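You operate a simulated robot arm through the tools that you are given. There is no shell and no other tool. Be economical: measure what you need, move in short steps, check, and stop when the job is done.

The job below is to be done with a simulated two-armed robot. You get a single attempt, and the scene is never put back.

## Task
Check the pH of the white cup's juice on the white meter.
Fine: blue probe button on, black probe in till a figure shows, rinse in the clear cup, probe back in its stand, button off. Set down upright: black probe.
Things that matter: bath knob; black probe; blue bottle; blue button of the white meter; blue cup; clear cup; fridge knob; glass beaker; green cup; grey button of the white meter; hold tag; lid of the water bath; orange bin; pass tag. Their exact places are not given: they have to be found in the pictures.

The check looks at the end state, three seconds after you hand in, the way a careful person would. Anything else that was tipped, shoved, dropped, spilled or broken makes it a failure.

## Robot
Two 7-joint arms with fingered hands on one trunk, on a base that drives. Base frame: it is fixed to the floor where the robot stands at the start and does not move with it; the origin is under the middle of the robot, x ahead of it, y to its left, z up; the surface under the hand at the start is at about z = 0.9. Units: m, rad, N and s.
The left shoulder is at the start at [0.06, 0.177, 1], the right one opposite. Places, roughly: bath knob [0.9, 1.8, 1]; blue button of the white meter [0.7, 0.1, 0.9]; fridge knob [0.5, 0.1, 0.8]; glass beaker [0.5, 1.5, 1]; grey button of the white meter [0.7, 0.2, 0.9]; lid of the water bath [1, 1.75, 1]; read button [0.6, 1, 1]; refractometer rocker [0.7, 1, 1]; rod [0.75, 1.25, 1]; steel beaker [0.75, 1, 1]; stirrer knob [0.6, 1.7, 1]; swab [0.75, 1, 1]; yellow probe [0.75, 1.5, 1]; yellow zero button [0.6, 1, 1]. Payload 4 kg a hand.
The TCP of each hand is the grasp point between the finger pads, 0.037 m short of the fingertips. In the tool frame z runs along the fingers and y along their closing line. The gripper opens to 0.124 m. The gripper's body begins 0.043 m behind the TCP. The gripper is a hand of 3 fingers: y runs from the thumb to the fingers, the wrist lies at [-0.015, -0.108, -0.202] in the tool frame, and closing takes about 1.5 s.
Orientation is that of the tool frame in the base frame, as [roll, pitch, yaw] about the fixed x, y, z axes, in that order (R = Rz(yaw) Ry(pitch) Rx(roll)). With the fingers straight down and the wrist toward the robot, the tool's x, y and z point along [0, 1, 0], [1, 0, 0] and [0, 0, -1] of the base frame.

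## Interface
- The arms move only by the tool step_arm. It takes "left_commands", "right_commands" or both (then of equal length, played together; a hand with none holds still); each is a list of rows, each a list of 7 numbers: the shift along the base's x, y, z in units of 250 mm (1.0 is 250 mm), then the turn, a rotation vector about the base's x, y, z in units of 90 degrees (1.0 is 90 degrees), then the finger opening in m, from 0 to 0.124. In form: [[dx, dy, dz, ax, ay, az, jaw], ...]. A call has 1 to 20 rows; each row is the pose to reach, as a shift and turn from the pose commanded when the call began. A call with a number of a shift or a turn outside -1 to 1 is refused whole. Each row takes 0.2 s and may step no farther than 0.05 m and 0.15 rad from the row before; otherwise, or with a gripper value out of range, the whole call is refused. A pose out of reach is approached as far as the arm can. The call stops where the force on the tool passes 40 N (or 10 N more than at its start, if that is more) or the arm is blocked; 0.2 s more then pass. Each finger travels about 0.072 m/s and halts on what it meets, pressing with about 21 N; the grip force reading is that of the motor and also rises with nothing between the fingers. The clock runs only during rows and for 0.2 s after the last one: add rows that repeat a pose to give the fingers time. The reply holds the time, the measured pose of the TCP, the force on the tool along the base axes, the opening and the grip force, in the units named above and with some noise, with the torque about the TCP (base axes, N m) and any sound that the robot's microphone picked up.
- Cameras (640 x 400 px; columns grow to the right, rows downward): "scene" is now at [0.0521, 0.0169, 1.6481]; the picture's right is [0.23, -0.97, 0.00], its down [-0.67, -0.16, -0.72] and it looks along [0.70, 0.17, -0.69] (base axes); focal length 274 px, centre (320, 200). "left" rides on the left gripper at [-0.064, -0.076, -0.136] in its tool frame; the picture's right is [-0.84, -0.26, 0.48], its down [0.48, -0.76, 0.43] and it looks along [0.25, 0.60, 0.76] (tool axes); focal length 256 px, centre (320, 200). "right" rides on the right gripper at [0.064, -0.076, -0.137] in its tool frame; the picture's right is [-0.84, 0.26, -0.48], its down [-0.48, -0.76, 0.43] and it looks along [-0.25, 0.60, 0.76] (tool axes); focal length 256 px, centre (320, 200).
- camera(camera): a new picture of that camera. No time passes.
- raise_lower(by): slides the trunk up (or, below 0, down) by that many m; the arms and the scene camera ride with it, the base frame stays. It gives what a move gives, with no picture.
- drive_base(legs): drives the robot by 1 to 6 legs, each [ahead, left, turn to the left] in m, m and rad, along the robot's own axes; the way and the turn of a leg run together, so that a leg with both is an arc; at most 1.5 m and 3.142 rad a leg. The arms and the cameras ride along, it lands a little off, and it stops where it bumps. It gives what a move gives.
- hand_shape(shape, hand): the hand has 3 fingers and takes this shape, open, in about a second: jaw (thumb against the fingers, like two jaws); tri (thumb and two fingers); tip (a fingertip pinch); poke (one finger out to press); point (the index stretched); flat (the hand flat); cup (the hand cupped); fist (a fist). The gripper value then closes the fingers along that shape, each until it touches; the sizes above hold for jaw. It gives what a move gives, with no picture.
- pan_tilt(pan, tilt): turns the head with the scene camera to pan (to the left, within 1.501 rad either way) and tilt (down, from -0.506 to 1.204), counted from straight ahead of the robot. It gives what a move gives.
- point_at(camera, pixels): there is no depth. For up to 12 entries [column, row, z] of the newest picture of that camera ("zoom" is the newest enlarged one), the place [x, y] in the base frame at which the ray of that pixel passes the height z, good to about 0.003 m. No time passes.
- inspect(camera, box): a new picture of the part [left, top, right, bottom] of that camera's present view, enlarged. No time passes.
- close_job(): hands the job in; it is judged then, once.

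Go step by step. Measure first, check grasps and placings, and put right what went wrong. The budget is 80 turns and 78 pictures, counting those below and the enlarged ones. Unless the task says otherwise, let go and move clear before handing in, and close with one line.

The tools are called after ">>>" as a command line: name --argument value ..., lists and objects as JSON in quotes. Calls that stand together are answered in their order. step_arm: Moves the arms, as the interface text tells. Its arguments: {"type":"object","properties":{"left_commands":{"type":"array","items":{"type":"array","items":{"type":"number"}}},"right_commands":{"type":"array","items":{"type":"array","items":{"type":"number"}}}},"required":[]} The other tools are called the same way: raise_lower (by) slides the trunk up or down; hand_shape (shape, hand) gives the hand a shape; drive_base (legs) drives the base; pan_tilt (pan, tilt) turns the head that bears the scene camera; camera (camera) takes a picture; point_at (camera, pixels) gives the place at which the rays of pixels pass given heights; inspect (camera, box) takes an enlarged picture of a part of a camera's view; close_job () hands the job in.

At the start:

```text
time_s: 0.0
left_eef_pos: [0.6683, 0.3155, 1.2667]
left_ee_rot: [-3.14, 0.001, 1.572]
left_contact_force: [0.0, -0.6, 0.0]
left_ft_torque: [-0.01, 0.02, -0.01]
left_finger_gap: 0.1235
left_finger_force: 0.1
left_shape: jaw
right_eef_pos: [0.4987, -0.1515, 1.2845]
right_ee_rot: [3.141, -0.001, 1.571]
right_contact_force: [-0.7, 0.7, 0.9]
right_ft_torque: [-0.01, 0.02, -0.03]
right_finger_gap: 0.1236
right_finger_force: 0.1
right_shape: jaw
trunk travel left (down, up): [-0.525, 0.065]
robot x, y, heading: [-0.0003, 0.0014, 0.006]
head pan, tilt: [0.236, 0.763]
```

scene: 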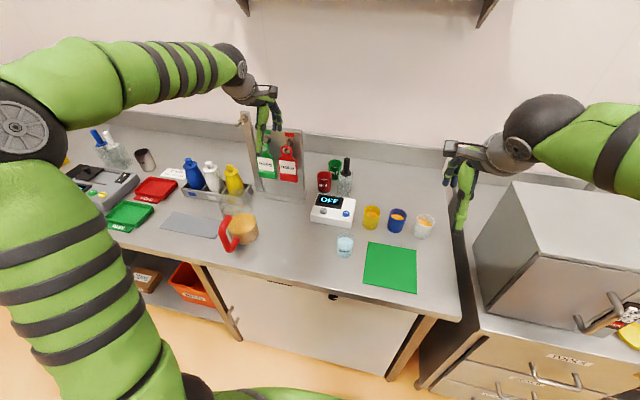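
right: 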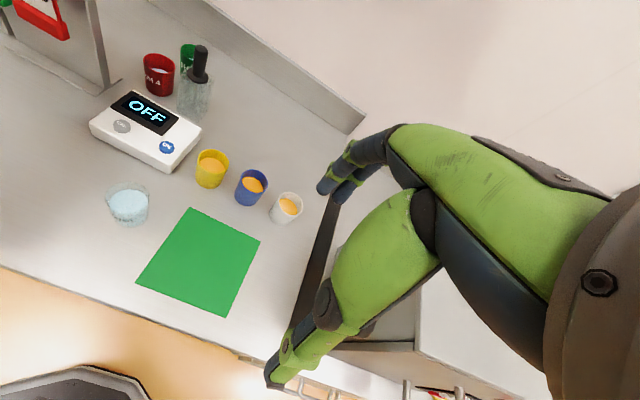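
left: 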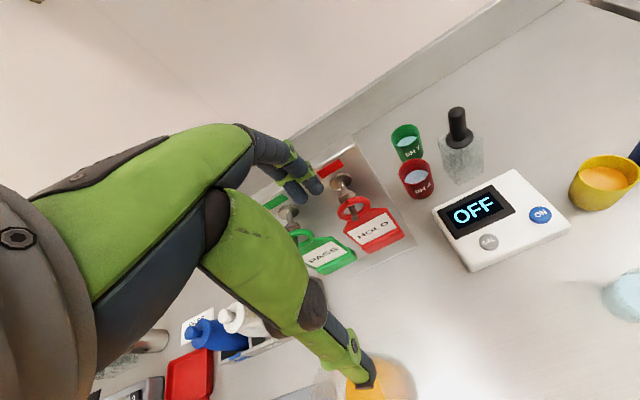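

The meter reads OFF, with the black probe in a glass jar behind it (scene ~(346,175)), the white cup at (424,225) and the clear cup at (345,245). I'll enlarge the area and measure places.

>>> inspect --camera "scene" --box '[300, 140, 460, 300]'

>>> inspect --camera "right" --box '[80, 20, 340, 260]'

>>> point_at --camera "right" --pixels '[[200, 52, 1.05], [195, 118, 0.9], [167, 147, 0.94], [122, 126, 0.94], [286, 208, 0.96], [283, 222, 0.9], [128, 225, 0.9], [128, 190, 0.97], [212, 187, 0.9], [252, 205, 0.9], [160, 172, 0.9], [90, 128, 0.9]]'

>>> point_at --camera "scene" --pixels '[[347, 161, 1.05], [345, 194, 0.9], [347, 214, 0.94], [323, 211, 0.94], [425, 219, 0.96], [422, 238, 0.9], [345, 256, 0.9], [345, 238, 0.97], [370, 228, 0.9], [396, 232, 0.9]]'

```text
2.50 times, centred on (380, 220) of scene
```

zoom: 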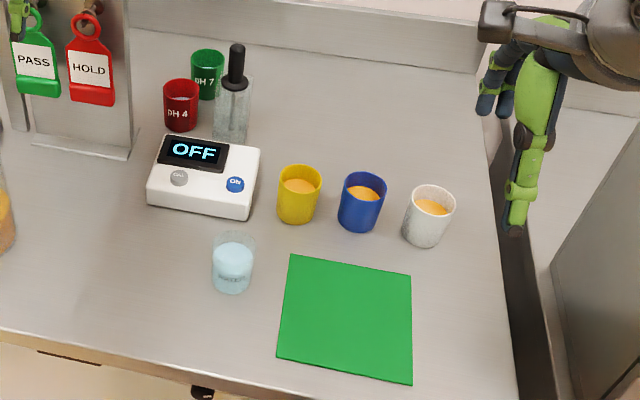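

```text
1.67 times, centred on (210, 140) of right
```

zoom: 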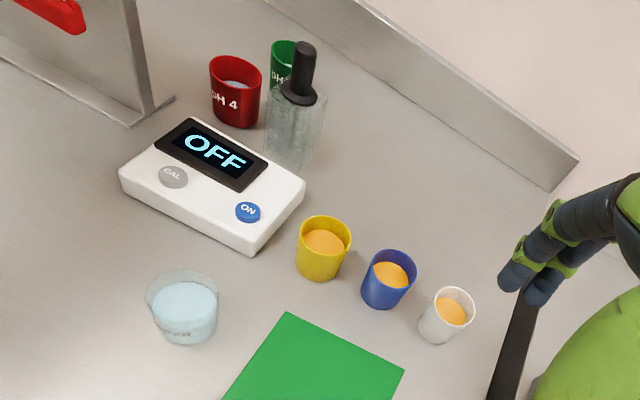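

```text
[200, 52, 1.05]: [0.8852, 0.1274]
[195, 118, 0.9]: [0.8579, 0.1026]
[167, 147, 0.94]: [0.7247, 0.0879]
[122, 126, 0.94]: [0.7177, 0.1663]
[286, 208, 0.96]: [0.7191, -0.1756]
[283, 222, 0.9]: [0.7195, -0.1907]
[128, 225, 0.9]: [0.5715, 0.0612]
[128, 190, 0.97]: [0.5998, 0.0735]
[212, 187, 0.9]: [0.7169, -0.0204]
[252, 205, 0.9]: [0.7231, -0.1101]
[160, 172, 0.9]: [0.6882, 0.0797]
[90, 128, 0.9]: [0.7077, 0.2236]
```

```text
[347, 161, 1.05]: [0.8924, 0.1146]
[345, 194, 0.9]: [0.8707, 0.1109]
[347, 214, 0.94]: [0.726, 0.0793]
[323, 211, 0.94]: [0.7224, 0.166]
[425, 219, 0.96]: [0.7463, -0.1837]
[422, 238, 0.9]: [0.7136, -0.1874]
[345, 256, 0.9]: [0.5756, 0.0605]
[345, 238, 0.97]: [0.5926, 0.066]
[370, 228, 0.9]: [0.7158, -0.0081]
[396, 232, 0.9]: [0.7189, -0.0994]
```

The blue button is near (0.725,0.084), probe cap about (0.848,0.11,1.08), white cup about (0.72,-0.188), clear cup about (0.575,0.06). I'll enlarge the left view for probe and cup details, and put the right hand in poke shape.

>>> inspect --camera "left" --box '[380, 80, 600, 280]'

>>> hand_shape --hand "right" --shape "poke"

>>> camera --camera "right"

>>> point_at --camera "left" --pixels '[[457, 109, 1.08], [460, 142, 1.04], [541, 214, 0.94], [489, 241, 0.94], [464, 182, 0.9], [443, 140, 1.0], [484, 141, 1.0]]'

```text
2.00 times, centred on (490, 180) of left
```

zoom: 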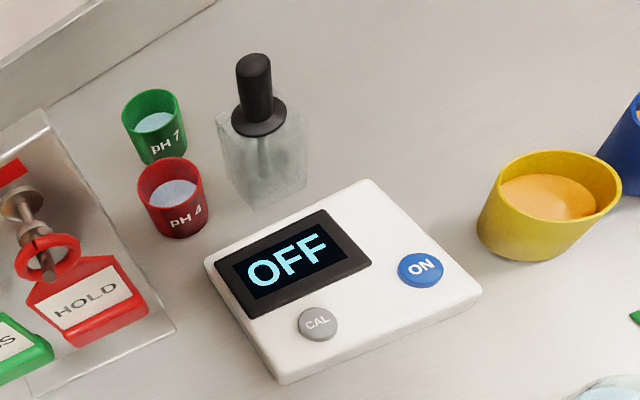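

```text
time_s: 0.9
left_eef_pos: [0.6696, 0.3167, 1.2658]
left_ee_rot: [-3.14, 0.002, 1.572]
left_contact_force: [0.6, -0.1, -0.1]
left_ft_torque: [0.02, 0.0, -0.01]
left_finger_gap: 0.1236
left_finger_force: 0.0
left_shape: jaw
right_eef_pos: [0.4977, -0.1507, 1.2856]
right_ee_rot: [-3.141, 0.0, 1.57]
right_contact_force: [0.1, 0.8, -0.6]
right_ft_torque: [-0.02, -0.02, 0.01]
right_finger_gap: 0.0
right_finger_force: 0.1
right_shape: poke
trunk travel left (down, up): [-0.525, 0.065]
robot x, y, heading: [0.0004, 0.0025, -0.007]
head pan, tilt: [0.236, 0.763]
```

```text
71 pictures are left
```

right: 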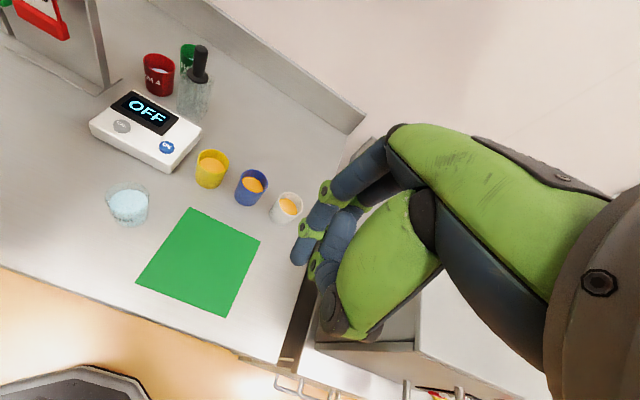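

```text
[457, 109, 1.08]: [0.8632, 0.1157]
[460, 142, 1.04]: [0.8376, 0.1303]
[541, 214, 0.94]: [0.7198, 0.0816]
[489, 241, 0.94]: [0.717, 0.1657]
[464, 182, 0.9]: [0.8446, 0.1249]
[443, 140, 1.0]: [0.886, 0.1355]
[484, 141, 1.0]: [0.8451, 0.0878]
```

In the poke shape the fingertip looks about 9 mm to tool x+ of the TCP, at its fingertip depth. I'll carry the right hand over the blue button (~0.718, 0.083), staying about 6 cm above it.

>>> step_arm --right_commands '[[0.11, 0.1125, 0, 0, 0, 0, 0], [0.22, 0.225, 0, 0, 0, 0, 0], [0.33, 0.3375, 0, 0, 0, 0, 0], [0.44, 0.45, 0, 0, 0, 0, 0], [0.55, 0.5625, 0, 0, 0, 0, 0], [0.66, 0.675, 0, 0, 0, 0, 0], [0.77, 0.7875, 0, 0, 0, 0, 0], [0.873, 0.9, 0, 0, 0, 0, 0], [0.873, 0.9, -0.16, 0, 0, 0, 0], [0.873, 0.9, -0.32, 0, 0, 0, 0], [0.873, 0.9, -0.48, 0, 0, 0, 0], [0.873, 0.9, -0.64, 0, 0, 0, 0], [0.873, 0.9, -0.8, 0, 0, 0, 0], [0.873, 0.9, -0.9, 0, 0, 0, 0], [0.873, 0.9, -0.9, 0, 0, 0, 0]]'

>>> inspect --camera "scene" --box '[260, 120, 420, 260]'

>>> camera --camera "left"

>>> camera --camera "right"

```text
time_s: 4.1
left_eef_pos: [0.6693, 0.3157, 1.2666]
left_ee_rot: [-3.141, 0.001, 1.569]
left_contact_force: [-0.1, -0.4, -0.6]
left_ft_torque: [-0.03, 0.03, -0.01]
left_finger_gap: 0.1237
left_finger_force: 0.0
left_shape: jaw
right_eef_pos: [0.7168, 0.0752, 1.0606]
right_ee_rot: [3.141, -0.001, 1.57]
right_contact_force: [0.1, 0.0, -0.3]
right_ft_torque: [-0.02, -0.01, -0.02]
right_finger_gap: 0.0
right_finger_force: 0.1
right_shape: poke
trunk travel left (down, up): [-0.525, 0.065]
robot x, y, heading: [-0.0009, -0.0015, 0.002]
head pan, tilt: [0.236, 0.763]
```

```text
2.86 times, centred on (340, 190) of scene
```

zoom: 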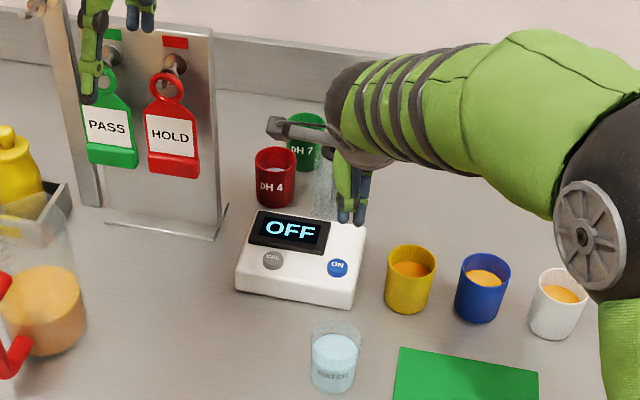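

```text
69 pictures are left
```

left: 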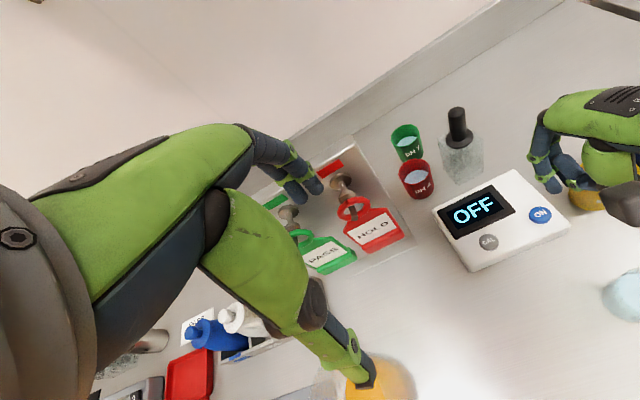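

```text
68 pictures are left
```

right: 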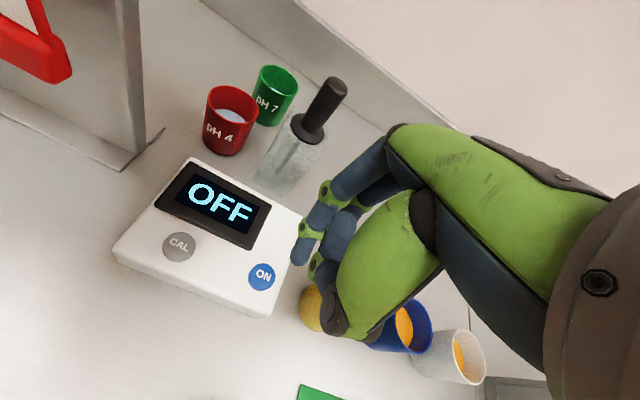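

I'll triangulate the poking fingertip: left (552,190), scene zoom (343,222)/(358,223), right (298,260).

>>> point_at --camera "left" --pixels '[[552, 190, 1.02], [552, 190, 1.0], [541, 214, 0.945]]'

>>> point_at --camera "zoom" --pixels '[[343, 222, 1.02], [358, 223, 1.02], [343, 222, 1.0], [358, 223, 1.0], [337, 265, 0.945]]'

>>> point_at --camera "right" --pixels '[[298, 261, 1.02], [316, 280, 1.02], [263, 275, 0.945], [326, 82, 1.08], [308, 128, 1.04]]'

>>> inspect --camera "left" --box '[480, 60, 640, 260]'

```text
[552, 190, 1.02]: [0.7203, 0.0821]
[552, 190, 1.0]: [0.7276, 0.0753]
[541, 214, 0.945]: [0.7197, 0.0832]
```

```text
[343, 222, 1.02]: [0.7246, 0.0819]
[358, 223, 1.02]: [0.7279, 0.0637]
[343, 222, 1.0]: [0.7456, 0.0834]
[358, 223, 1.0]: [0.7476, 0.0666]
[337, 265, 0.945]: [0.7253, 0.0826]
```

```text
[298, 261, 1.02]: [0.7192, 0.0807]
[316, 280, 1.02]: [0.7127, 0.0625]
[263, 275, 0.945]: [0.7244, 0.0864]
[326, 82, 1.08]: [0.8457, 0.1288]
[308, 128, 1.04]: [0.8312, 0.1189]
```

```text
2.00 times, centred on (560, 160) of left
```

zoom: 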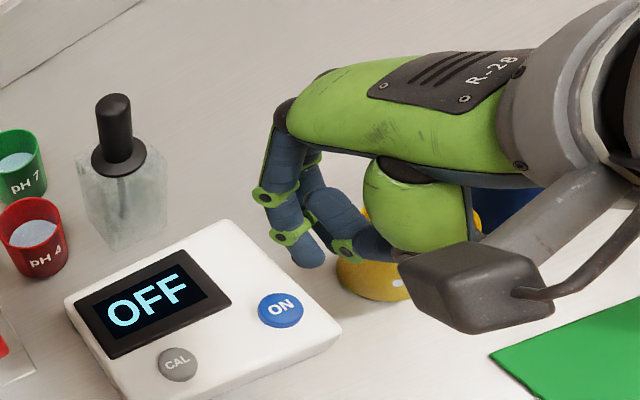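

All three views put the fingertip at about (0.720, 0.0815, 1.02), directly above the ON button. I'll go straight down in fine steps.

>>> step_arm --right_commands '[[0, 0.004, -0.12, 0, 0, 0, 0], [0, 0.004, -0.22, 0, 0, 0, 0], [0, 0.004, -0.25, 0, 0, 0, 0], [0, 0.004, -0.265, 0, 0, 0, 0], [0, 0.004, -0.28, 0, 0, 0, 0], [0, 0.004, -0.29, 0, 0, 0, 0], [0, 0.004, -0.3, 0, 0, 0, 0]]'

>>> inspect --camera "left" --box '[420, 100, 640, 280]'

```text
time_s: 5.7
left_eef_pos: [0.6691, 0.3144, 1.2651]
left_ee_rot: [-3.141, 0.0, 1.572]
left_contact_force: [-0.3, 1.0, -0.5]
left_ft_torque: [-0.02, -0.01, 0.01]
left_finger_gap: 0.1237
left_finger_force: 0.1
left_shape: jaw
right_eef_pos: [0.7156, 0.0756, 0.9849]
right_ee_rot: [3.141, -0.001, 1.571]
right_contact_force: [1.8, 0.1, 2.2]
right_ft_torque: [-0.02, 0.0, -0.02]
right_finger_gap: 0.0
right_finger_force: 0.0
right_shape: poke
trunk travel left (down, up): [-0.525, 0.065]
robot x, y, heading: [-0.0024, 0.0033, -0.001]
head pan, tilt: [0.236, 0.763]
heard: click
```

```text
2.22 times, centred on (530, 190) of left
```

zoom: 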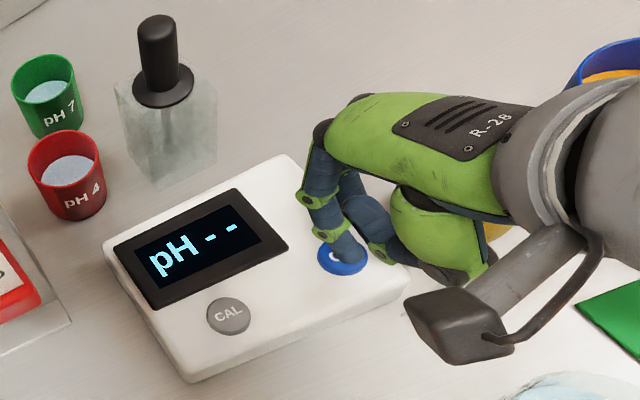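

A click was heard and the display shows "pH --", so the meter is on. I'll retract the right hand to its side, then move the left hand toward the probe at height.

>>> step_arm --right_commands '[[0, 0, 0.16, 0, 0, 0, 0], [0, 0, 0.32, 0, 0, 0, 0], [0, 0, 0.48, 0, 0, 0, 0], [0, 0, 0.64, 0, 0, 0, 0], [0, 0, 0.8, 0, 0, 0, 0], [0, 0, 0.96, 0, 0, 0, 0], [-0.11, -0.1125, 1, 0, 0, 0, 0], [-0.22, -0.225, 1, 0, 0, 0, 0], [-0.33, -0.3375, 1, 0, 0, 0, 0], [-0.44, -0.45, 1, 0, 0, 0, 0], [-0.55, -0.5625, 1, 0, 0, 0, 0], [-0.66, -0.675, 1, 0, 0, 0, 0], [-0.77, -0.7875, 1, 0, 0, 0, 0], [-0.87, -0.9, 1, 0, 0, 0, 0], [-0.87, -1, 1, 0, 0, 0, 0]]'

>>> step_arm --left_commands '[[0, -0.15, 0, 0, 0, 0, 0.124], [0, -0.3, 0, 0, 0, 0, 0.124], [0, -0.45, 0, 0, 0, 0, 0.124], [0, -0.6, 0, 0, 0, 0, 0.124], [0, -0.75, 0, 0, 0, 0, 0.124], [0, -0.82, 0, 0, 0, 0, 0.124], [0.13, -0.82, 0, 0, 0, 0, 0.124], [0.26, -0.82, 0, 0, 0, 0, 0.124], [0.26, -0.82, 0, 0, 0, 0, 0.124]]'

>>> camera --camera "left"

>>> camera --camera "scene"

```text
time_s: 8.9
left_eef_pos: [0.669, 0.3162, 1.2653]
left_ee_rot: [-3.14, -0.001, 1.571]
left_contact_force: [0.4, -0.1, 0.4]
left_ft_torque: [0.03, 0.01, 0.01]
left_finger_gap: 0.1238
left_finger_force: 0.1
left_shape: jaw
right_eef_pos: [0.4989, -0.1747, 1.2336]
right_ee_rot: [-3.141, 0.0, 1.571]
right_contact_force: [0.2, -0.9, -0.8]
right_ft_torque: [0.03, 0.0, 0.03]
right_finger_gap: 0.0
right_finger_force: 0.1
right_shape: poke
trunk travel left (down, up): [-0.525, 0.065]
robot x, y, heading: [-0.0047, 0.0031, 0.002]
head pan, tilt: [0.236, 0.763]
```

```text
time_s: 10.9
left_eef_pos: [0.7323, 0.1119, 1.2653]
left_ee_rot: [3.141, 0.002, 1.572]
left_contact_force: [0.1, 0.4, -0.2]
left_ft_torque: [0.02, 0.02, 0.0]
left_finger_gap: 0.1235
left_finger_force: 0.0
left_shape: jaw
right_eef_pos: [0.4983, -0.1743, 1.2335]
right_ee_rot: [-3.141, -0.001, 1.57]
right_contact_force: [-0.1, -0.1, 0.2]
right_ft_torque: [-0.02, 0.0, 0.04]
right_finger_gap: 0.0
right_finger_force: 0.1
right_shape: poke
trunk travel left (down, up): [-0.525, 0.065]
robot x, y, heading: [0.0029, 0.0007, -0.004]
head pan, tilt: [0.236, 0.763]
```

```text
65 pictures are left
```

left: 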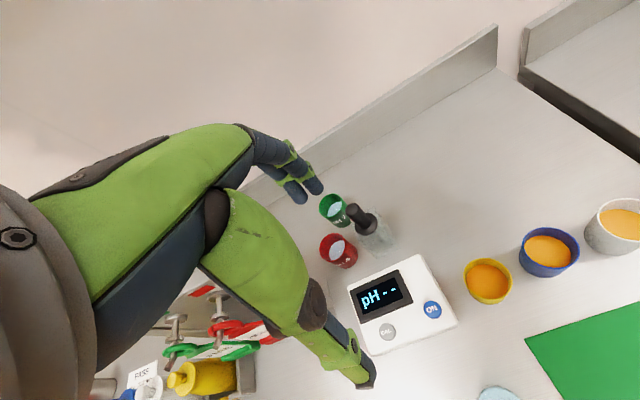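

```text
64 pictures are left
```

scene: 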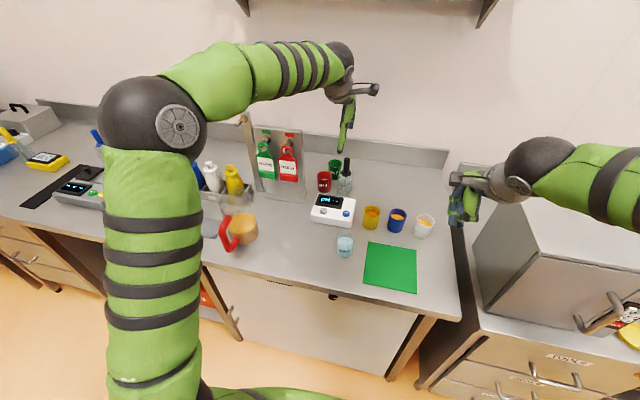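

The left hand is near. I'll enlarge the probe in both views for precise triangulation.

>>> inspect --camera "left" --box '[320, 180, 420, 260]'

>>> inspect --camera "scene" --box '[310, 145, 390, 205]'

```text
5.00 times, centred on (370, 220) of left
```

zoom: 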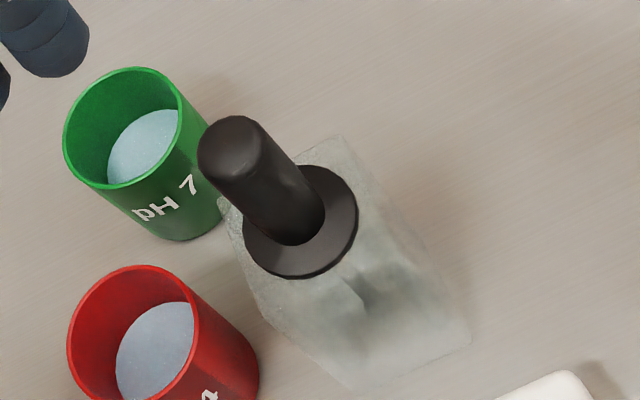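

```text
6.67 times, centred on (350, 175) of scene
```

zoom: 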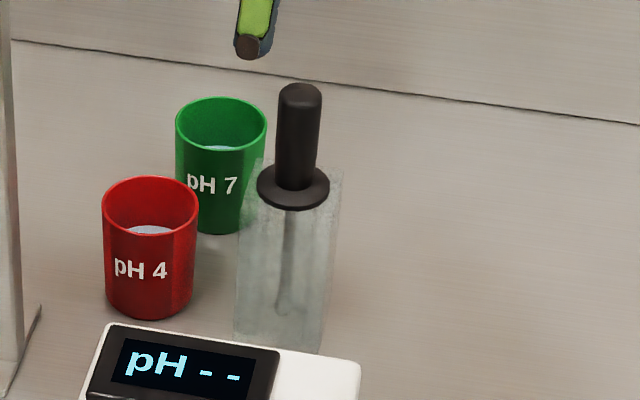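

>>> point_at --camera "left" --pixels '[[352.4, 207, 1.08], [352.4, 207, 1.05], [366.2, 224, 1.03], [366.2, 224, 1.0], [619, 215, 0.97], [619, 215, 0.95], [548, 248, 0.97]]'

>>> point_at --camera "scene" --pixels '[[347, 158.8, 1.08], [347, 158.8, 1.05], [346, 172.75, 1.03], [346, 172.75, 1.0], [425, 219, 0.97], [425, 219, 0.95], [397.5, 213, 0.97]]'

>>> inspect --camera "scene" --box '[320, 200, 440, 270]'

```text
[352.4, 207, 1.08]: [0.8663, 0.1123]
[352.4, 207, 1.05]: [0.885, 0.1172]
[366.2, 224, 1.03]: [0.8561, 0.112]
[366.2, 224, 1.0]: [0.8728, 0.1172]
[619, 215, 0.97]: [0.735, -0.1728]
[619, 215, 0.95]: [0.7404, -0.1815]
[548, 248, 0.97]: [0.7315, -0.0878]
```

```text
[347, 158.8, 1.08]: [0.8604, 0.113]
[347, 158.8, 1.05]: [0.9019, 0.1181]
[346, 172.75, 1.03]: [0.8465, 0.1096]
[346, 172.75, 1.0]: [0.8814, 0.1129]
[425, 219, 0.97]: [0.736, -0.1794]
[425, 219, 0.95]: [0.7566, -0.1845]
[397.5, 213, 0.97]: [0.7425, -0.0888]
```

```text
5.33 times, centred on (380, 235) of scene
```

zoom: 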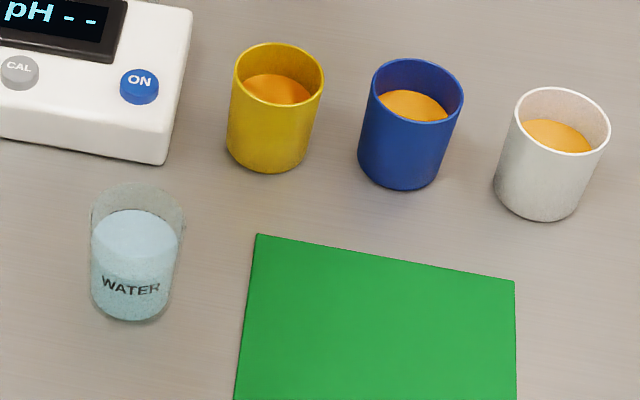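

Triangulation gives the probe at (0.867, 0.113), cap top z≈1.072, flange z≈1.014. I'll go over it and down to TCP z≈1.075 with a smaller opening, then check before closing.

>>> step_arm --left_commands '[[0.14, 0.004, 0, 0, 0, 0, 0.09], [0.28, 0.004, 0, 0, 0, 0, 0.09], [0.42, 0.004, 0, 0, 0, 0, 0.09], [0.538, 0.004, 0, 0, 0, 0, 0.09], [0.538, 0.004, -0.16, 0, 0, 0, 0.09], [0.538, 0.004, -0.32, 0, 0, 0, 0.09], [0.538, 0.004, -0.46, 0, 0, 0, 0.09], [0.538, 0.004, -0.56, 0, 0, 0, 0.09], [0.538, 0.004, -0.56, 0, 0, 0, 0.09]]'

>>> camera --camera "left"

>>> inspect --camera "scene" --box '[310, 115, 410, 205]'

>>> camera --camera "right"

```text
time_s: 12.9
left_eef_pos: [0.8678, 0.1121, 1.1244]
left_ee_rot: [3.141, 0.002, 1.57]
left_contact_force: [-0.5, -0.1, 0.0]
left_ft_torque: [-0.02, 0.01, 0.03]
left_finger_gap: 0.0902
left_finger_force: 0.1
left_shape: jaw
right_eef_pos: [0.4986, -0.1746, 1.2345]
right_ee_rot: [3.14, 0.0, 1.571]
right_contact_force: [0.3, -0.9, 0.2]
right_ft_torque: [0.01, 0.03, 0.0]
right_finger_gap: 0.0003
right_finger_force: 0.0
right_shape: poke
trunk travel left (down, up): [-0.525, 0.065]
robot x, y, heading: [-0.0001, 0.0038, -0.001]
head pan, tilt: [0.236, 0.763]
```

```text
60 pictures are left
```

left: 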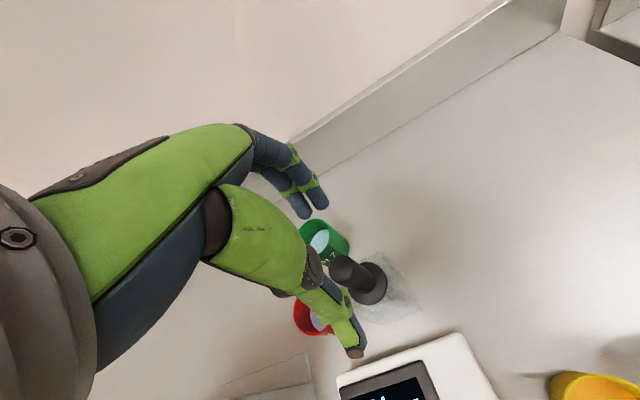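

```text
4.44 times, centred on (360, 160) of scene
```

zoom: 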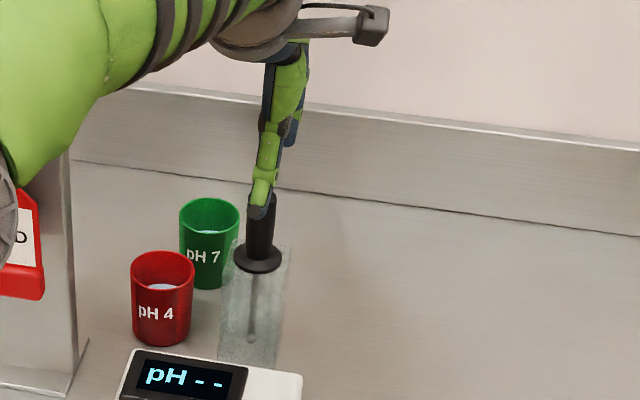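

```text
58 pictures are left
```

right: 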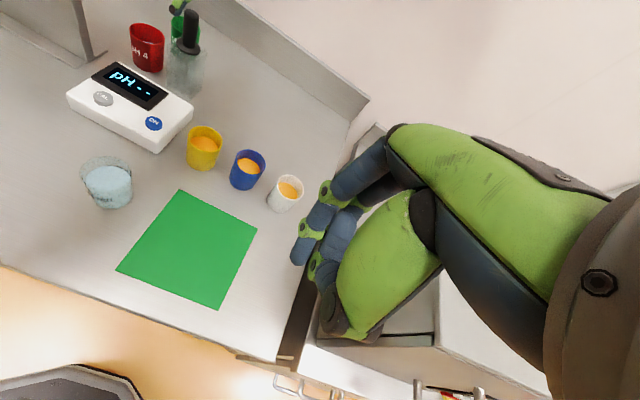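

The cap is centred between the fingers (x≈0.867, y≈0.111). I'll go down 62 mm and close slowly.

>>> step_arm --left_commands '[[0, -0.004, -0.1, 0, 0, 0, 0.09], [0, -0.004, -0.18, 0, 0, 0, 0.09], [0, -0.004, -0.245, 0, 0, 0, 0.09], [0, -0.004, -0.245, 0, 0, 0, 0.09], [0, -0.004, -0.245, 0, 0, 0, 0.07], [0, -0.004, -0.245, 0, 0, 0, 0.05], [0, -0.004, -0.245, 0, 0, 0, 0.03], [0, -0.004, -0.245, 0, 0, 0, 0.015], [0, -0.004, -0.245, 0, 0, 0, 0.0], [0, -0.004, -0.245, 0, 0, 0, 0.0], [0, -0.004, -0.245, 0, 0, 0, 0.0], [0, -0.004, -0.245, 0, 0, 0, 0.0], [0, -0.004, -0.245, 0, 0, 0, 0.0]]'

>>> camera --camera "left"

>>> inspect --camera "scene" --box '[310, 125, 410, 205]'

```text
time_s: 15.7
left_eef_pos: [0.8692, 0.1108, 1.0647]
left_ee_rot: [3.139, 0.0, 1.572]
left_contact_force: [1.4, 0.9, 3.3]
left_ft_torque: [0.07, -0.29, 0.01]
left_finger_gap: 0.0105
left_finger_force: 20.9
left_shape: jaw
right_eef_pos: [0.4988, -0.1743, 1.2338]
right_ee_rot: [-3.141, 0.0, 1.571]
right_contact_force: [0.2, -0.1, -1.1]
right_ft_torque: [0.02, -0.02, 0.03]
right_finger_gap: 0.0002
right_finger_force: 0.0
right_shape: poke
trunk travel left (down, up): [-0.525, 0.065]
robot x, y, heading: [0.0007, -0.0009, 0.002]
head pan, tilt: [0.236, 0.763]
```

```text
57 pictures are left
```

left: 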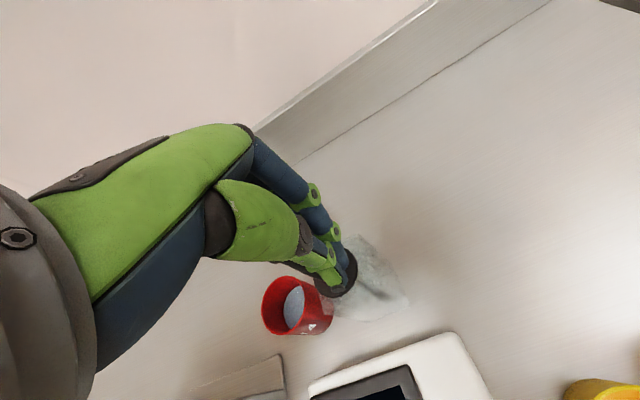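

```text
5.00 times, centred on (360, 165) of scene
```

zoom: 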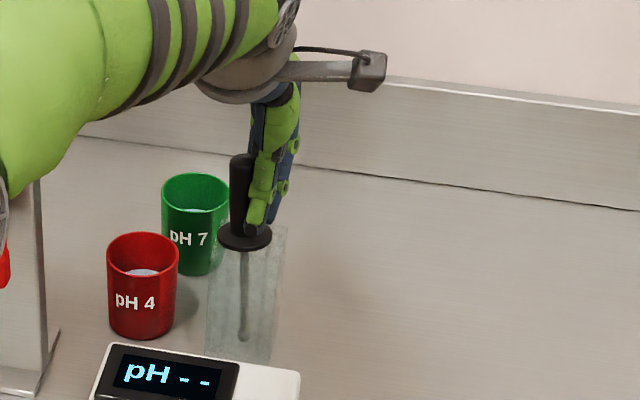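

The gap is only 10 mm and the handle has slid to the +y edge of the pads (handle at zoom (242,200), fingers at (265,200)). I'll look closely before deciding on a regrasp.

>>> inspect --camera "left" --box '[250, 200, 430, 330]'

>>> inspect --camera "right" --box '[130, 0, 250, 100]'

```text
3.08 times, centred on (340, 265) of left
```

zoom: 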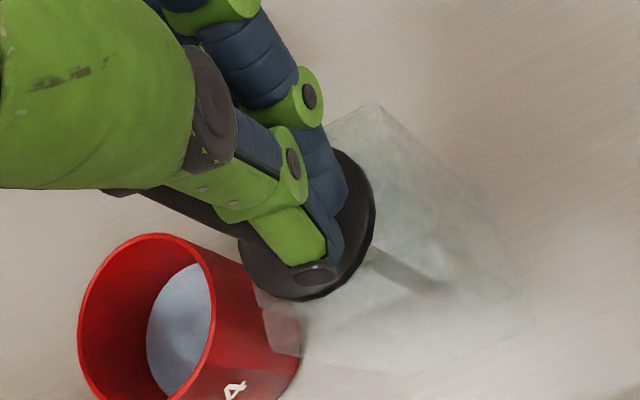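

```text
4.00 times, centred on (190, 50) of right
```

zoom: 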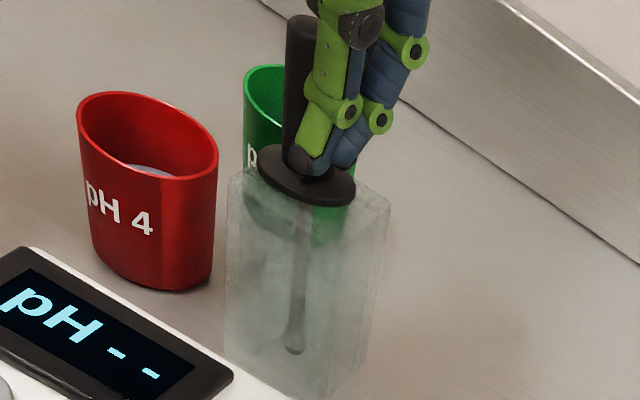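

The handle is indeed squeezed off to the +y side of the thumb. I'll open, shift the hand +y about 12 mm, and look again.

>>> step_arm --left_commands '[[0, 0, 0, 0, 0, 0, 0.03], [0, 0, 0, 0, 0, 0, 0.05], [0, 0, 0, 0, 0, 0, 0.07], [0, 0, 0, 0, 0, 0, 0.08], [0, 0.025, 0, 0, 0, 0, 0.08], [0, 0.048, 0, 0, 0, 0, 0.08], [0, 0.048, 0, 0, 0, 0, 0.08]]'

>>> inspect --camera "left" --box '[250, 180, 430, 360]'

>>> inspect --camera "right" --box '[130, 0, 250, 100]'

>>> inspect --camera "scene" --box '[310, 125, 410, 205]'

```text
time_s: 17.3
left_eef_pos: [0.8674, 0.1233, 1.0645]
left_ee_rot: [3.141, 0.001, 1.571]
left_contact_force: [-0.2, -0.4, 0.6]
left_ft_torque: [0.02, 0.03, 0.0]
left_finger_gap: 0.0795
left_finger_force: 0.2
left_shape: jaw
right_eef_pos: [0.4983, -0.1749, 1.2328]
right_ee_rot: [3.141, 0.0, 1.572]
right_contact_force: [0.0, -0.3, -0.5]
right_ft_torque: [0.0, 0.0, 0.02]
right_finger_gap: 0.0
right_finger_force: 0.1
right_shape: poke
trunk travel left (down, up): [-0.525, 0.065]
robot x, y, heading: [-0.0003, 0.0007, -0.0]
head pan, tilt: [0.236, 0.763]
```

```text
2.22 times, centred on (340, 270) of left
```

zoom: 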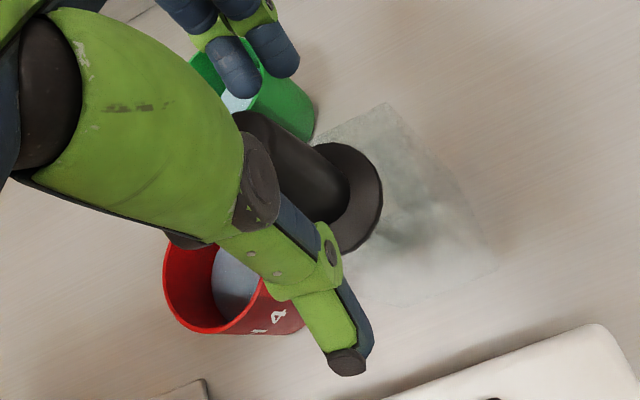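

```text
4.00 times, centred on (190, 50) of right
```

zoom: 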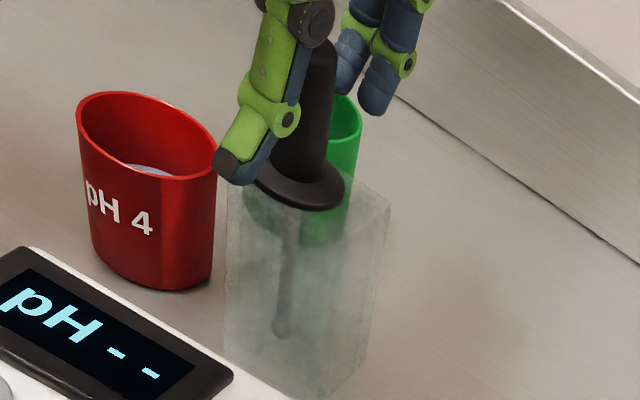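

```text
5.00 times, centred on (360, 165) of scene
```

zoom: 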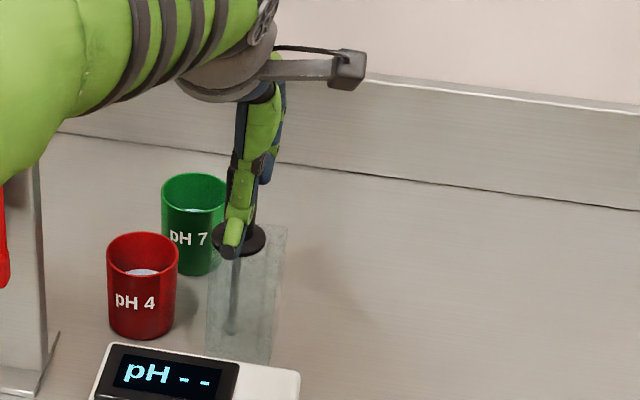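

The probe settled again. I'll measure where the flange and cap are relative to the hand now.

>>> point_at --camera "zoom" --pixels '[[239, 240, 1.014], [237, 145, 1.072]]'

>>> point_at --camera "left" --pixels '[[351.4, 267.8, 1.014], [314, 238.5, 1.072], [307, 249, 1.0645], [351.4, 340, 1.0275], [325.7, 213.8, 1.0275], [304, 225, 1.0275]]'

>>> camera --camera "left"

```text
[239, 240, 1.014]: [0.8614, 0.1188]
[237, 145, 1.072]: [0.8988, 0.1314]
```

```text
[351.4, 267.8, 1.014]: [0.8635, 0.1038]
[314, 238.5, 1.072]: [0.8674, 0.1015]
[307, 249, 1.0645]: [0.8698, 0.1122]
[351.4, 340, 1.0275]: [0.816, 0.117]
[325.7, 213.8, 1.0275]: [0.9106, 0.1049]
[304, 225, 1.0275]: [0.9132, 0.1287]
```

```text
50 pictures are left
```

left: 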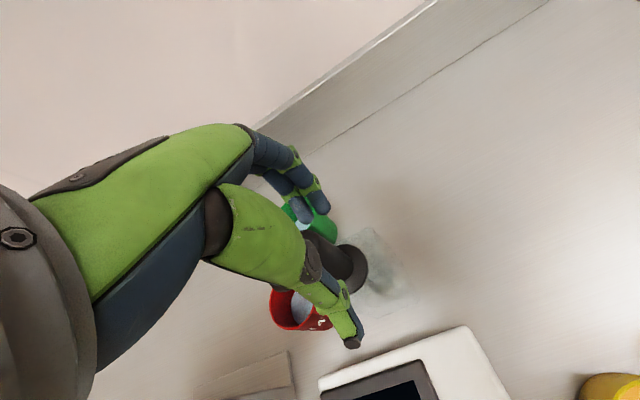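

Averaging views, the handle is at y≈0.117, so I'll shift the hand 4 mm to −y and close slowly to about 24 mm, checking midway.

>>> step_arm --left_commands '[[0, -0.018, 0, 0, 0, 0, 0.08], [0, -0.018, 0, 0, 0, 0, 0.07], [0, -0.018, 0, 0, 0, 0, 0.06], [0, -0.018, 0, 0, 0, 0, 0.05], [0, -0.018, 0, 0, 0, 0, 0.04], [0, -0.018, 0, 0, 0, 0, 0.034], [0, -0.018, 0, 0, 0, 0, 0.03], [0, -0.018, 0, 0, 0, 0, 0.026], [0, -0.018, 0, 0, 0, 0, 0.026]]'

>>> inspect --camera "left" --box '[250, 180, 430, 330]'

>>> inspect --camera "scene" --box '[310, 125, 410, 205]'

```text
time_s: 19.3
left_eef_pos: [0.8671, 0.1178, 1.0647]
left_ee_rot: [-3.14, 0.0, 1.57]
left_contact_force: [0.0, 0.4, 1.5]
left_ft_torque: [0.02, -0.1, 0.0]
left_finger_gap: 0.028
left_finger_force: 0.0
left_shape: jaw
right_eef_pos: [0.4991, -0.1743, 1.2343]
right_ee_rot: [-3.141, -0.001, 1.572]
right_contact_force: [-0.2, 0.5, -0.8]
right_ft_torque: [0.0, 0.01, 0.01]
right_finger_gap: 0.0
right_finger_force: 0.0
right_shape: poke
trunk travel left (down, up): [-0.525, 0.065]
robot x, y, heading: [-0.0025, 0.0017, -0.002]
head pan, tilt: [0.236, 0.763]
```

```text
2.67 times, centred on (340, 255) of left
```

zoom: 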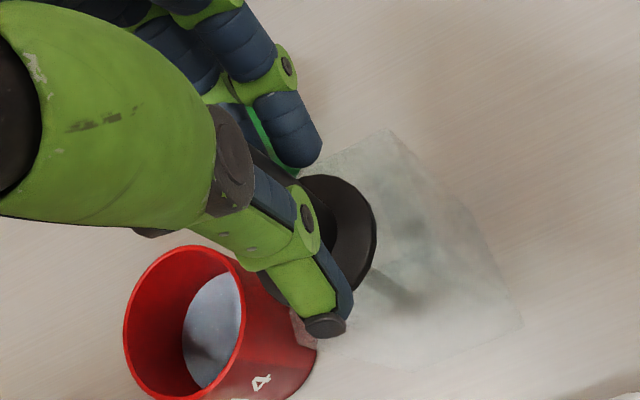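

```text
5.00 times, centred on (360, 165) of scene
```

zoom: 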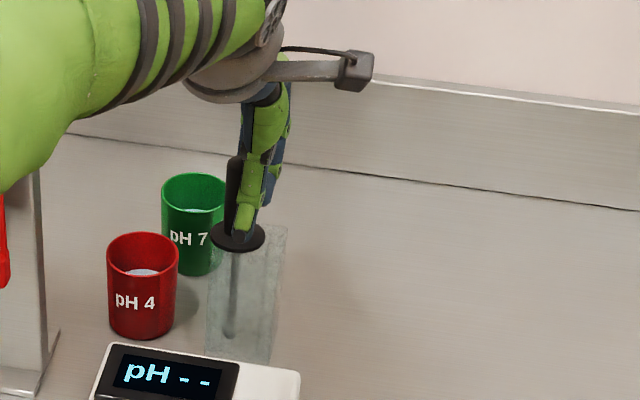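

The thumb slants, so at grip height it presses the handle on its −y side. I'll reopen, move +y about 9 mm, and close again.

>>> step_arm --left_commands '[[0, 0, 0, 0, 0, 0, 0.05], [0, 0, 0, 0, 0, 0, 0.07], [0, 0.02, 0, 0, 0, 0, 0.07], [0, 0.036, 0, 0, 0, 0, 0.07], [0, 0.036, 0, 0, 0, 0, 0.06], [0, 0.036, 0, 0, 0, 0, 0.05], [0, 0.036, 0, 0, 0, 0, 0.04], [0, 0.036, 0, 0, 0, 0, 0.034], [0, 0.036, 0, 0, 0, 0, 0.03], [0, 0.036, 0, 0, 0, 0, 0.026], [0, 0.036, 0, 0, 0, 0, 0.022], [0, 0.036, 0, 0, 0, 0, 0.022]]'

>>> inspect --camera "left" --box '[250, 180, 430, 330]'

>>> inspect --camera "scene" --box '[310, 125, 410, 205]'

```text
time_s: 21.9
left_eef_pos: [0.8685, 0.1276, 1.0657]
left_ee_rot: [3.138, 0.001, 1.573]
left_contact_force: [3.0, 0.5, 2.2]
left_ft_torque: [0.03, -0.64, 0.04]
left_finger_gap: 0.022
left_finger_force: 20.8
left_shape: jaw
right_eef_pos: [0.4997, -0.1734, 1.2335]
right_ee_rot: [-3.142, 0.002, 1.57]
right_contact_force: [-0.9, -0.3, 0.1]
right_ft_torque: [0.01, -0.01, 0.01]
right_finger_gap: 0.0001
right_finger_force: 0.0
right_shape: poke
trunk travel left (down, up): [-0.525, 0.065]
robot x, y, heading: [-0.0009, -0.0004, 0.0]
head pan, tilt: [0.236, 0.763]
```

```text
2.67 times, centred on (340, 255) of left
```

zoom: 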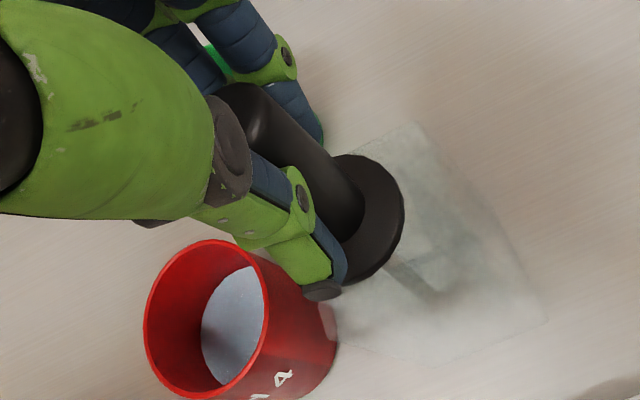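

```text
5.00 times, centred on (360, 165) of scene
```

zoom: 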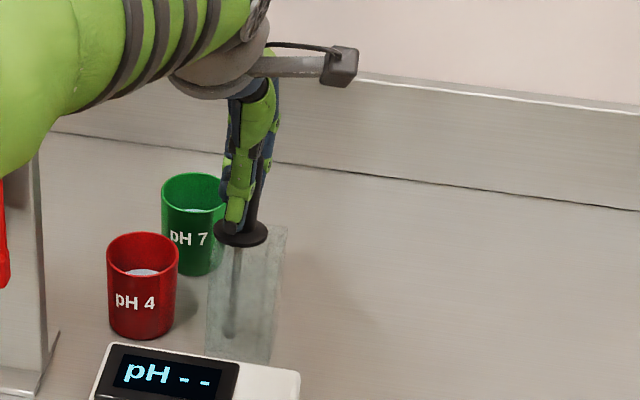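

Now it grips at 22 mm with the handle slightly on the −y side. I'll recentre by 3 mm and close fully.

>>> step_arm --left_commands '[[0, 0, 0, 0, 0, 0, 0.04], [0, 0, 0, 0, 0, 0, 0.055], [0, -0.014, 0, 0, 0, 0, 0.055], [0, -0.014, 0, 0, 0, 0, 0.045], [0, -0.014, 0, 0, 0, 0, 0.036], [0, -0.014, 0, 0, 0, 0, 0.03], [0, -0.014, 0, 0, 0, 0, 0.025], [0, -0.014, 0, 0, 0, 0, 0.02], [0, -0.014, 0, 0, 0, 0, 0.01], [0, -0.014, 0, 0, 0, 0, 0.0], [0, -0.014, 0, 0, 0, 0, 0.0], [0, -0.014, 0, 0, 0, 0, 0.0]]'

>>> inspect --camera "left" --box '[250, 180, 430, 330]'

>>> inspect --camera "scene" --box '[310, 125, 410, 205]'

```text
time_s: 24.5
left_eef_pos: [0.8684, 0.1241, 1.0655]
left_ee_rot: [3.139, 0.0, 1.572]
left_contact_force: [3.6, 0.3, 5.2]
left_ft_torque: [0.06, -0.63, -0.04]
left_finger_gap: 0.0236
left_finger_force: 21.3
left_shape: jaw
right_eef_pos: [0.4994, -0.1744, 1.2328]
right_ee_rot: [-3.141, 0.0, 1.57]
right_contact_force: [0.9, 0.2, 1.3]
right_ft_torque: [-0.02, -0.03, 0.0]
right_finger_gap: 0.0
right_finger_force: 0.0
right_shape: poke
trunk travel left (down, up): [-0.525, 0.065]
robot x, y, heading: [-0.0014, -0.0003, 0.002]
head pan, tilt: [0.236, 0.763]
```

```text
2.67 times, centred on (340, 255) of left
```

zoom: 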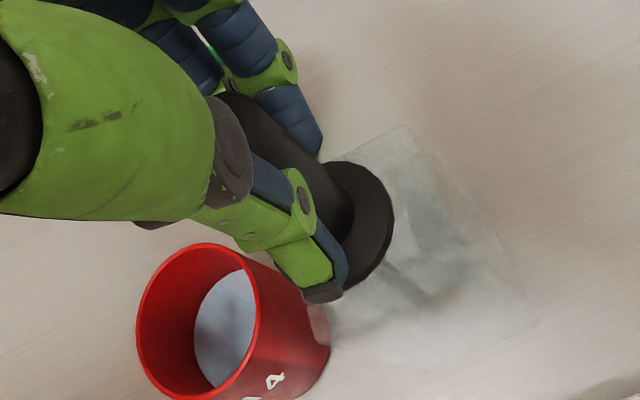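

```text
5.00 times, centred on (360, 165) of scene
```

zoom: 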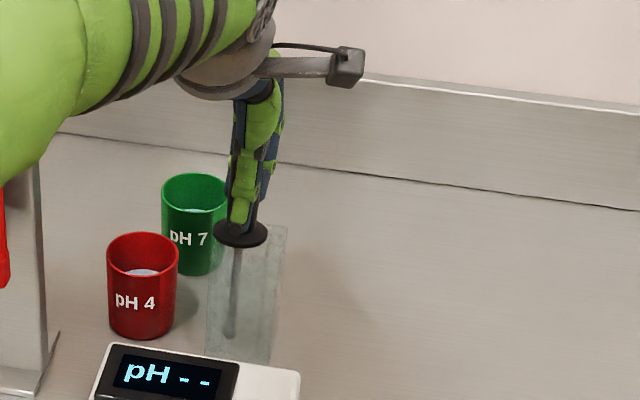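

The grip is centred and firm now (23.6 mm, 21 N). I'll lift straight up 14 cm and check the probe hangs upright and the jar stays.

>>> step_arm --left_commands '[[0, 0, 0.04, 0, 0, 0, 0], [0, 0, 0.1, 0, 0, 0, 0], [0, 0, 0.18, 0, 0, 0, 0], [0, 0, 0.26, 0, 0, 0, 0], [0, 0, 0.34, 0, 0, 0, 0], [0, 0, 0.42, 0, 0, 0, 0], [0, 0, 0.5, 0, 0, 0, 0], [0, 0, 0.56, 0, 0, 0, 0], [0, 0, 0.56, 0, 0, 0, 0]]'

>>> inspect --camera "left" --box '[240, 180, 440, 340]'

>>> inspect --camera "scene" --box '[310, 105, 410, 205]'

>>> inspect --camera "right" --box '[100, 0, 260, 100]'

```text
time_s: 26.5
left_eef_pos: [0.8676, 0.1226, 1.205]
left_ee_rot: [-3.141, 0.0, 1.57]
left_contact_force: [0.0, -0.3, -0.6]
left_ft_torque: [-0.01, 0.02, 0.02]
left_finger_gap: 0.0202
left_finger_force: 20.7
left_shape: jaw
right_eef_pos: [0.4984, -0.1735, 1.2332]
right_ee_rot: [3.141, 0.002, 1.571]
right_contact_force: [-0.4, 0.3, 0.0]
right_ft_torque: [0.01, 0.02, 0.0]
right_finger_gap: 0.0001
right_finger_force: 0.0
right_shape: poke
trunk travel left (down, up): [-0.525, 0.065]
robot x, y, heading: [0.0013, 0.001, 0.001]
head pan, tilt: [0.236, 0.763]
```

```text
2.50 times, centred on (340, 260) of left
```

zoom: 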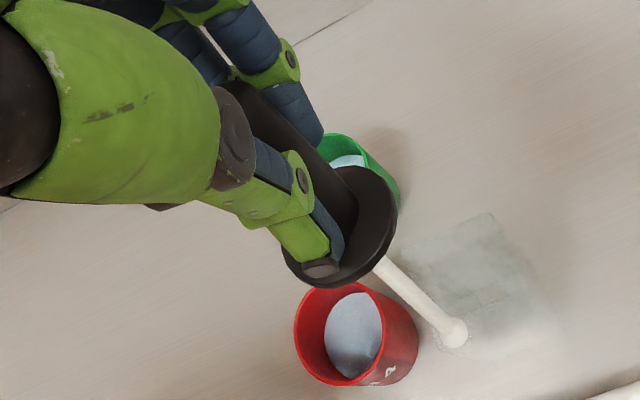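

```text
4.00 times, centred on (360, 155) of scene
```

zoom: 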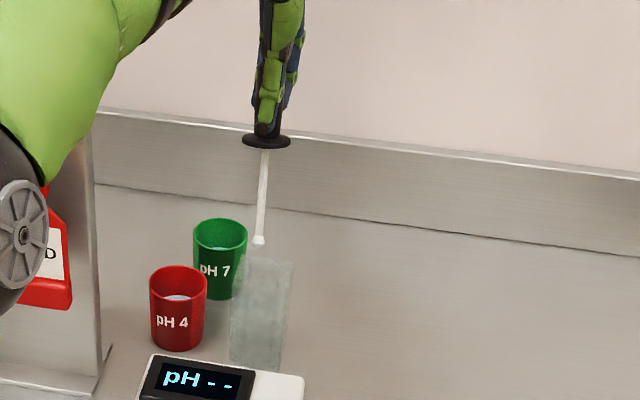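

```text
4.00 times, centred on (180, 50) of right
```

zoom: 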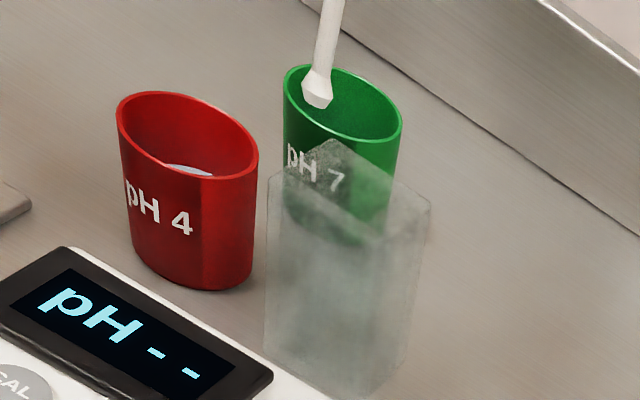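

The probe is held, but by left (393,314) and scene (345,165) its tip swings about 28 mm toward the robot (≈17° tilt). I'll pitch the hand −0.3 rad about y to bring the shaft vertical and re-measure.

>>> step_arm --left_commands '[[0, 0, 0.05, 0, -0.06, 0, 0], [0, 0, 0.08, 0, -0.12, 0, 0], [0, 0, 0.08, 0, -0.18, 0, 0], [0, 0, 0.08, 0, -0.18, 0, 0]]'

>>> camera --camera "left"

>>> camera --camera "scene"

>>> inspect --camera "scene" --box '[310, 105, 390, 165]'

```text
time_s: 27.5
left_eef_pos: [0.869, 0.1232, 1.2253]
left_ee_rot: [2.861, 0.002, 1.571]
left_contact_force: [0.2, -0.2, -0.3]
left_ft_torque: [0.0, 0.02, -0.02]
left_finger_gap: 0.0201
left_finger_force: 21.2
left_shape: jaw
right_eef_pos: [0.4995, -0.1748, 1.2325]
right_ee_rot: [-3.14, -0.001, 1.571]
right_contact_force: [-0.3, 0.6, -0.5]
right_ft_torque: [-0.03, 0.02, 0.02]
right_finger_gap: 0.0001
right_finger_force: 0.0
right_shape: poke
trunk travel left (down, up): [-0.525, 0.065]
robot x, y, heading: [-0.0015, -0.0005, -0.002]
head pan, tilt: [0.236, 0.763]
```

```text
40 pictures are left
```

left: 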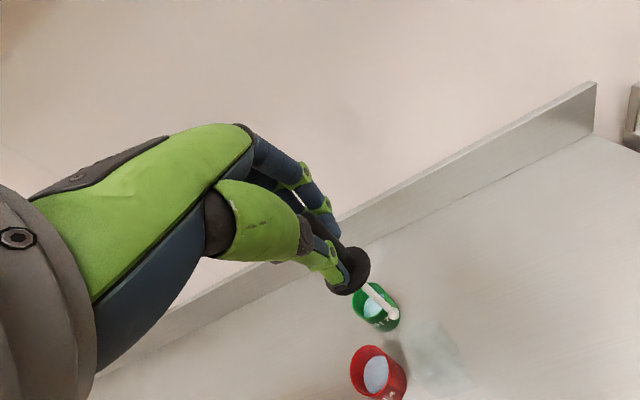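

```text
39 pictures are left
```

scene: 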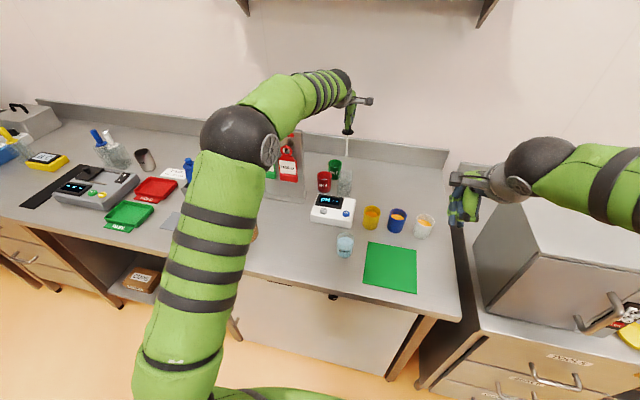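

```text
6.67 times, centred on (350, 135) of scene
```

zoom: 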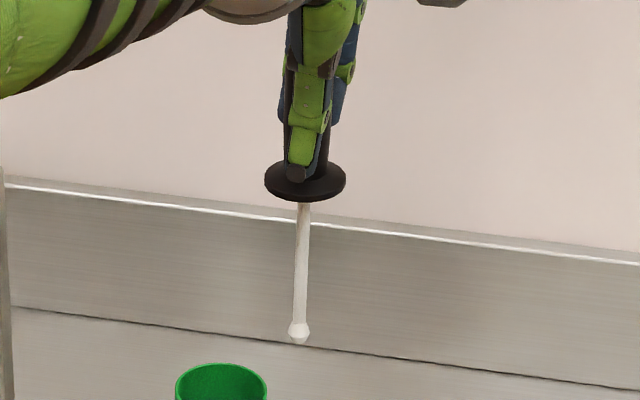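

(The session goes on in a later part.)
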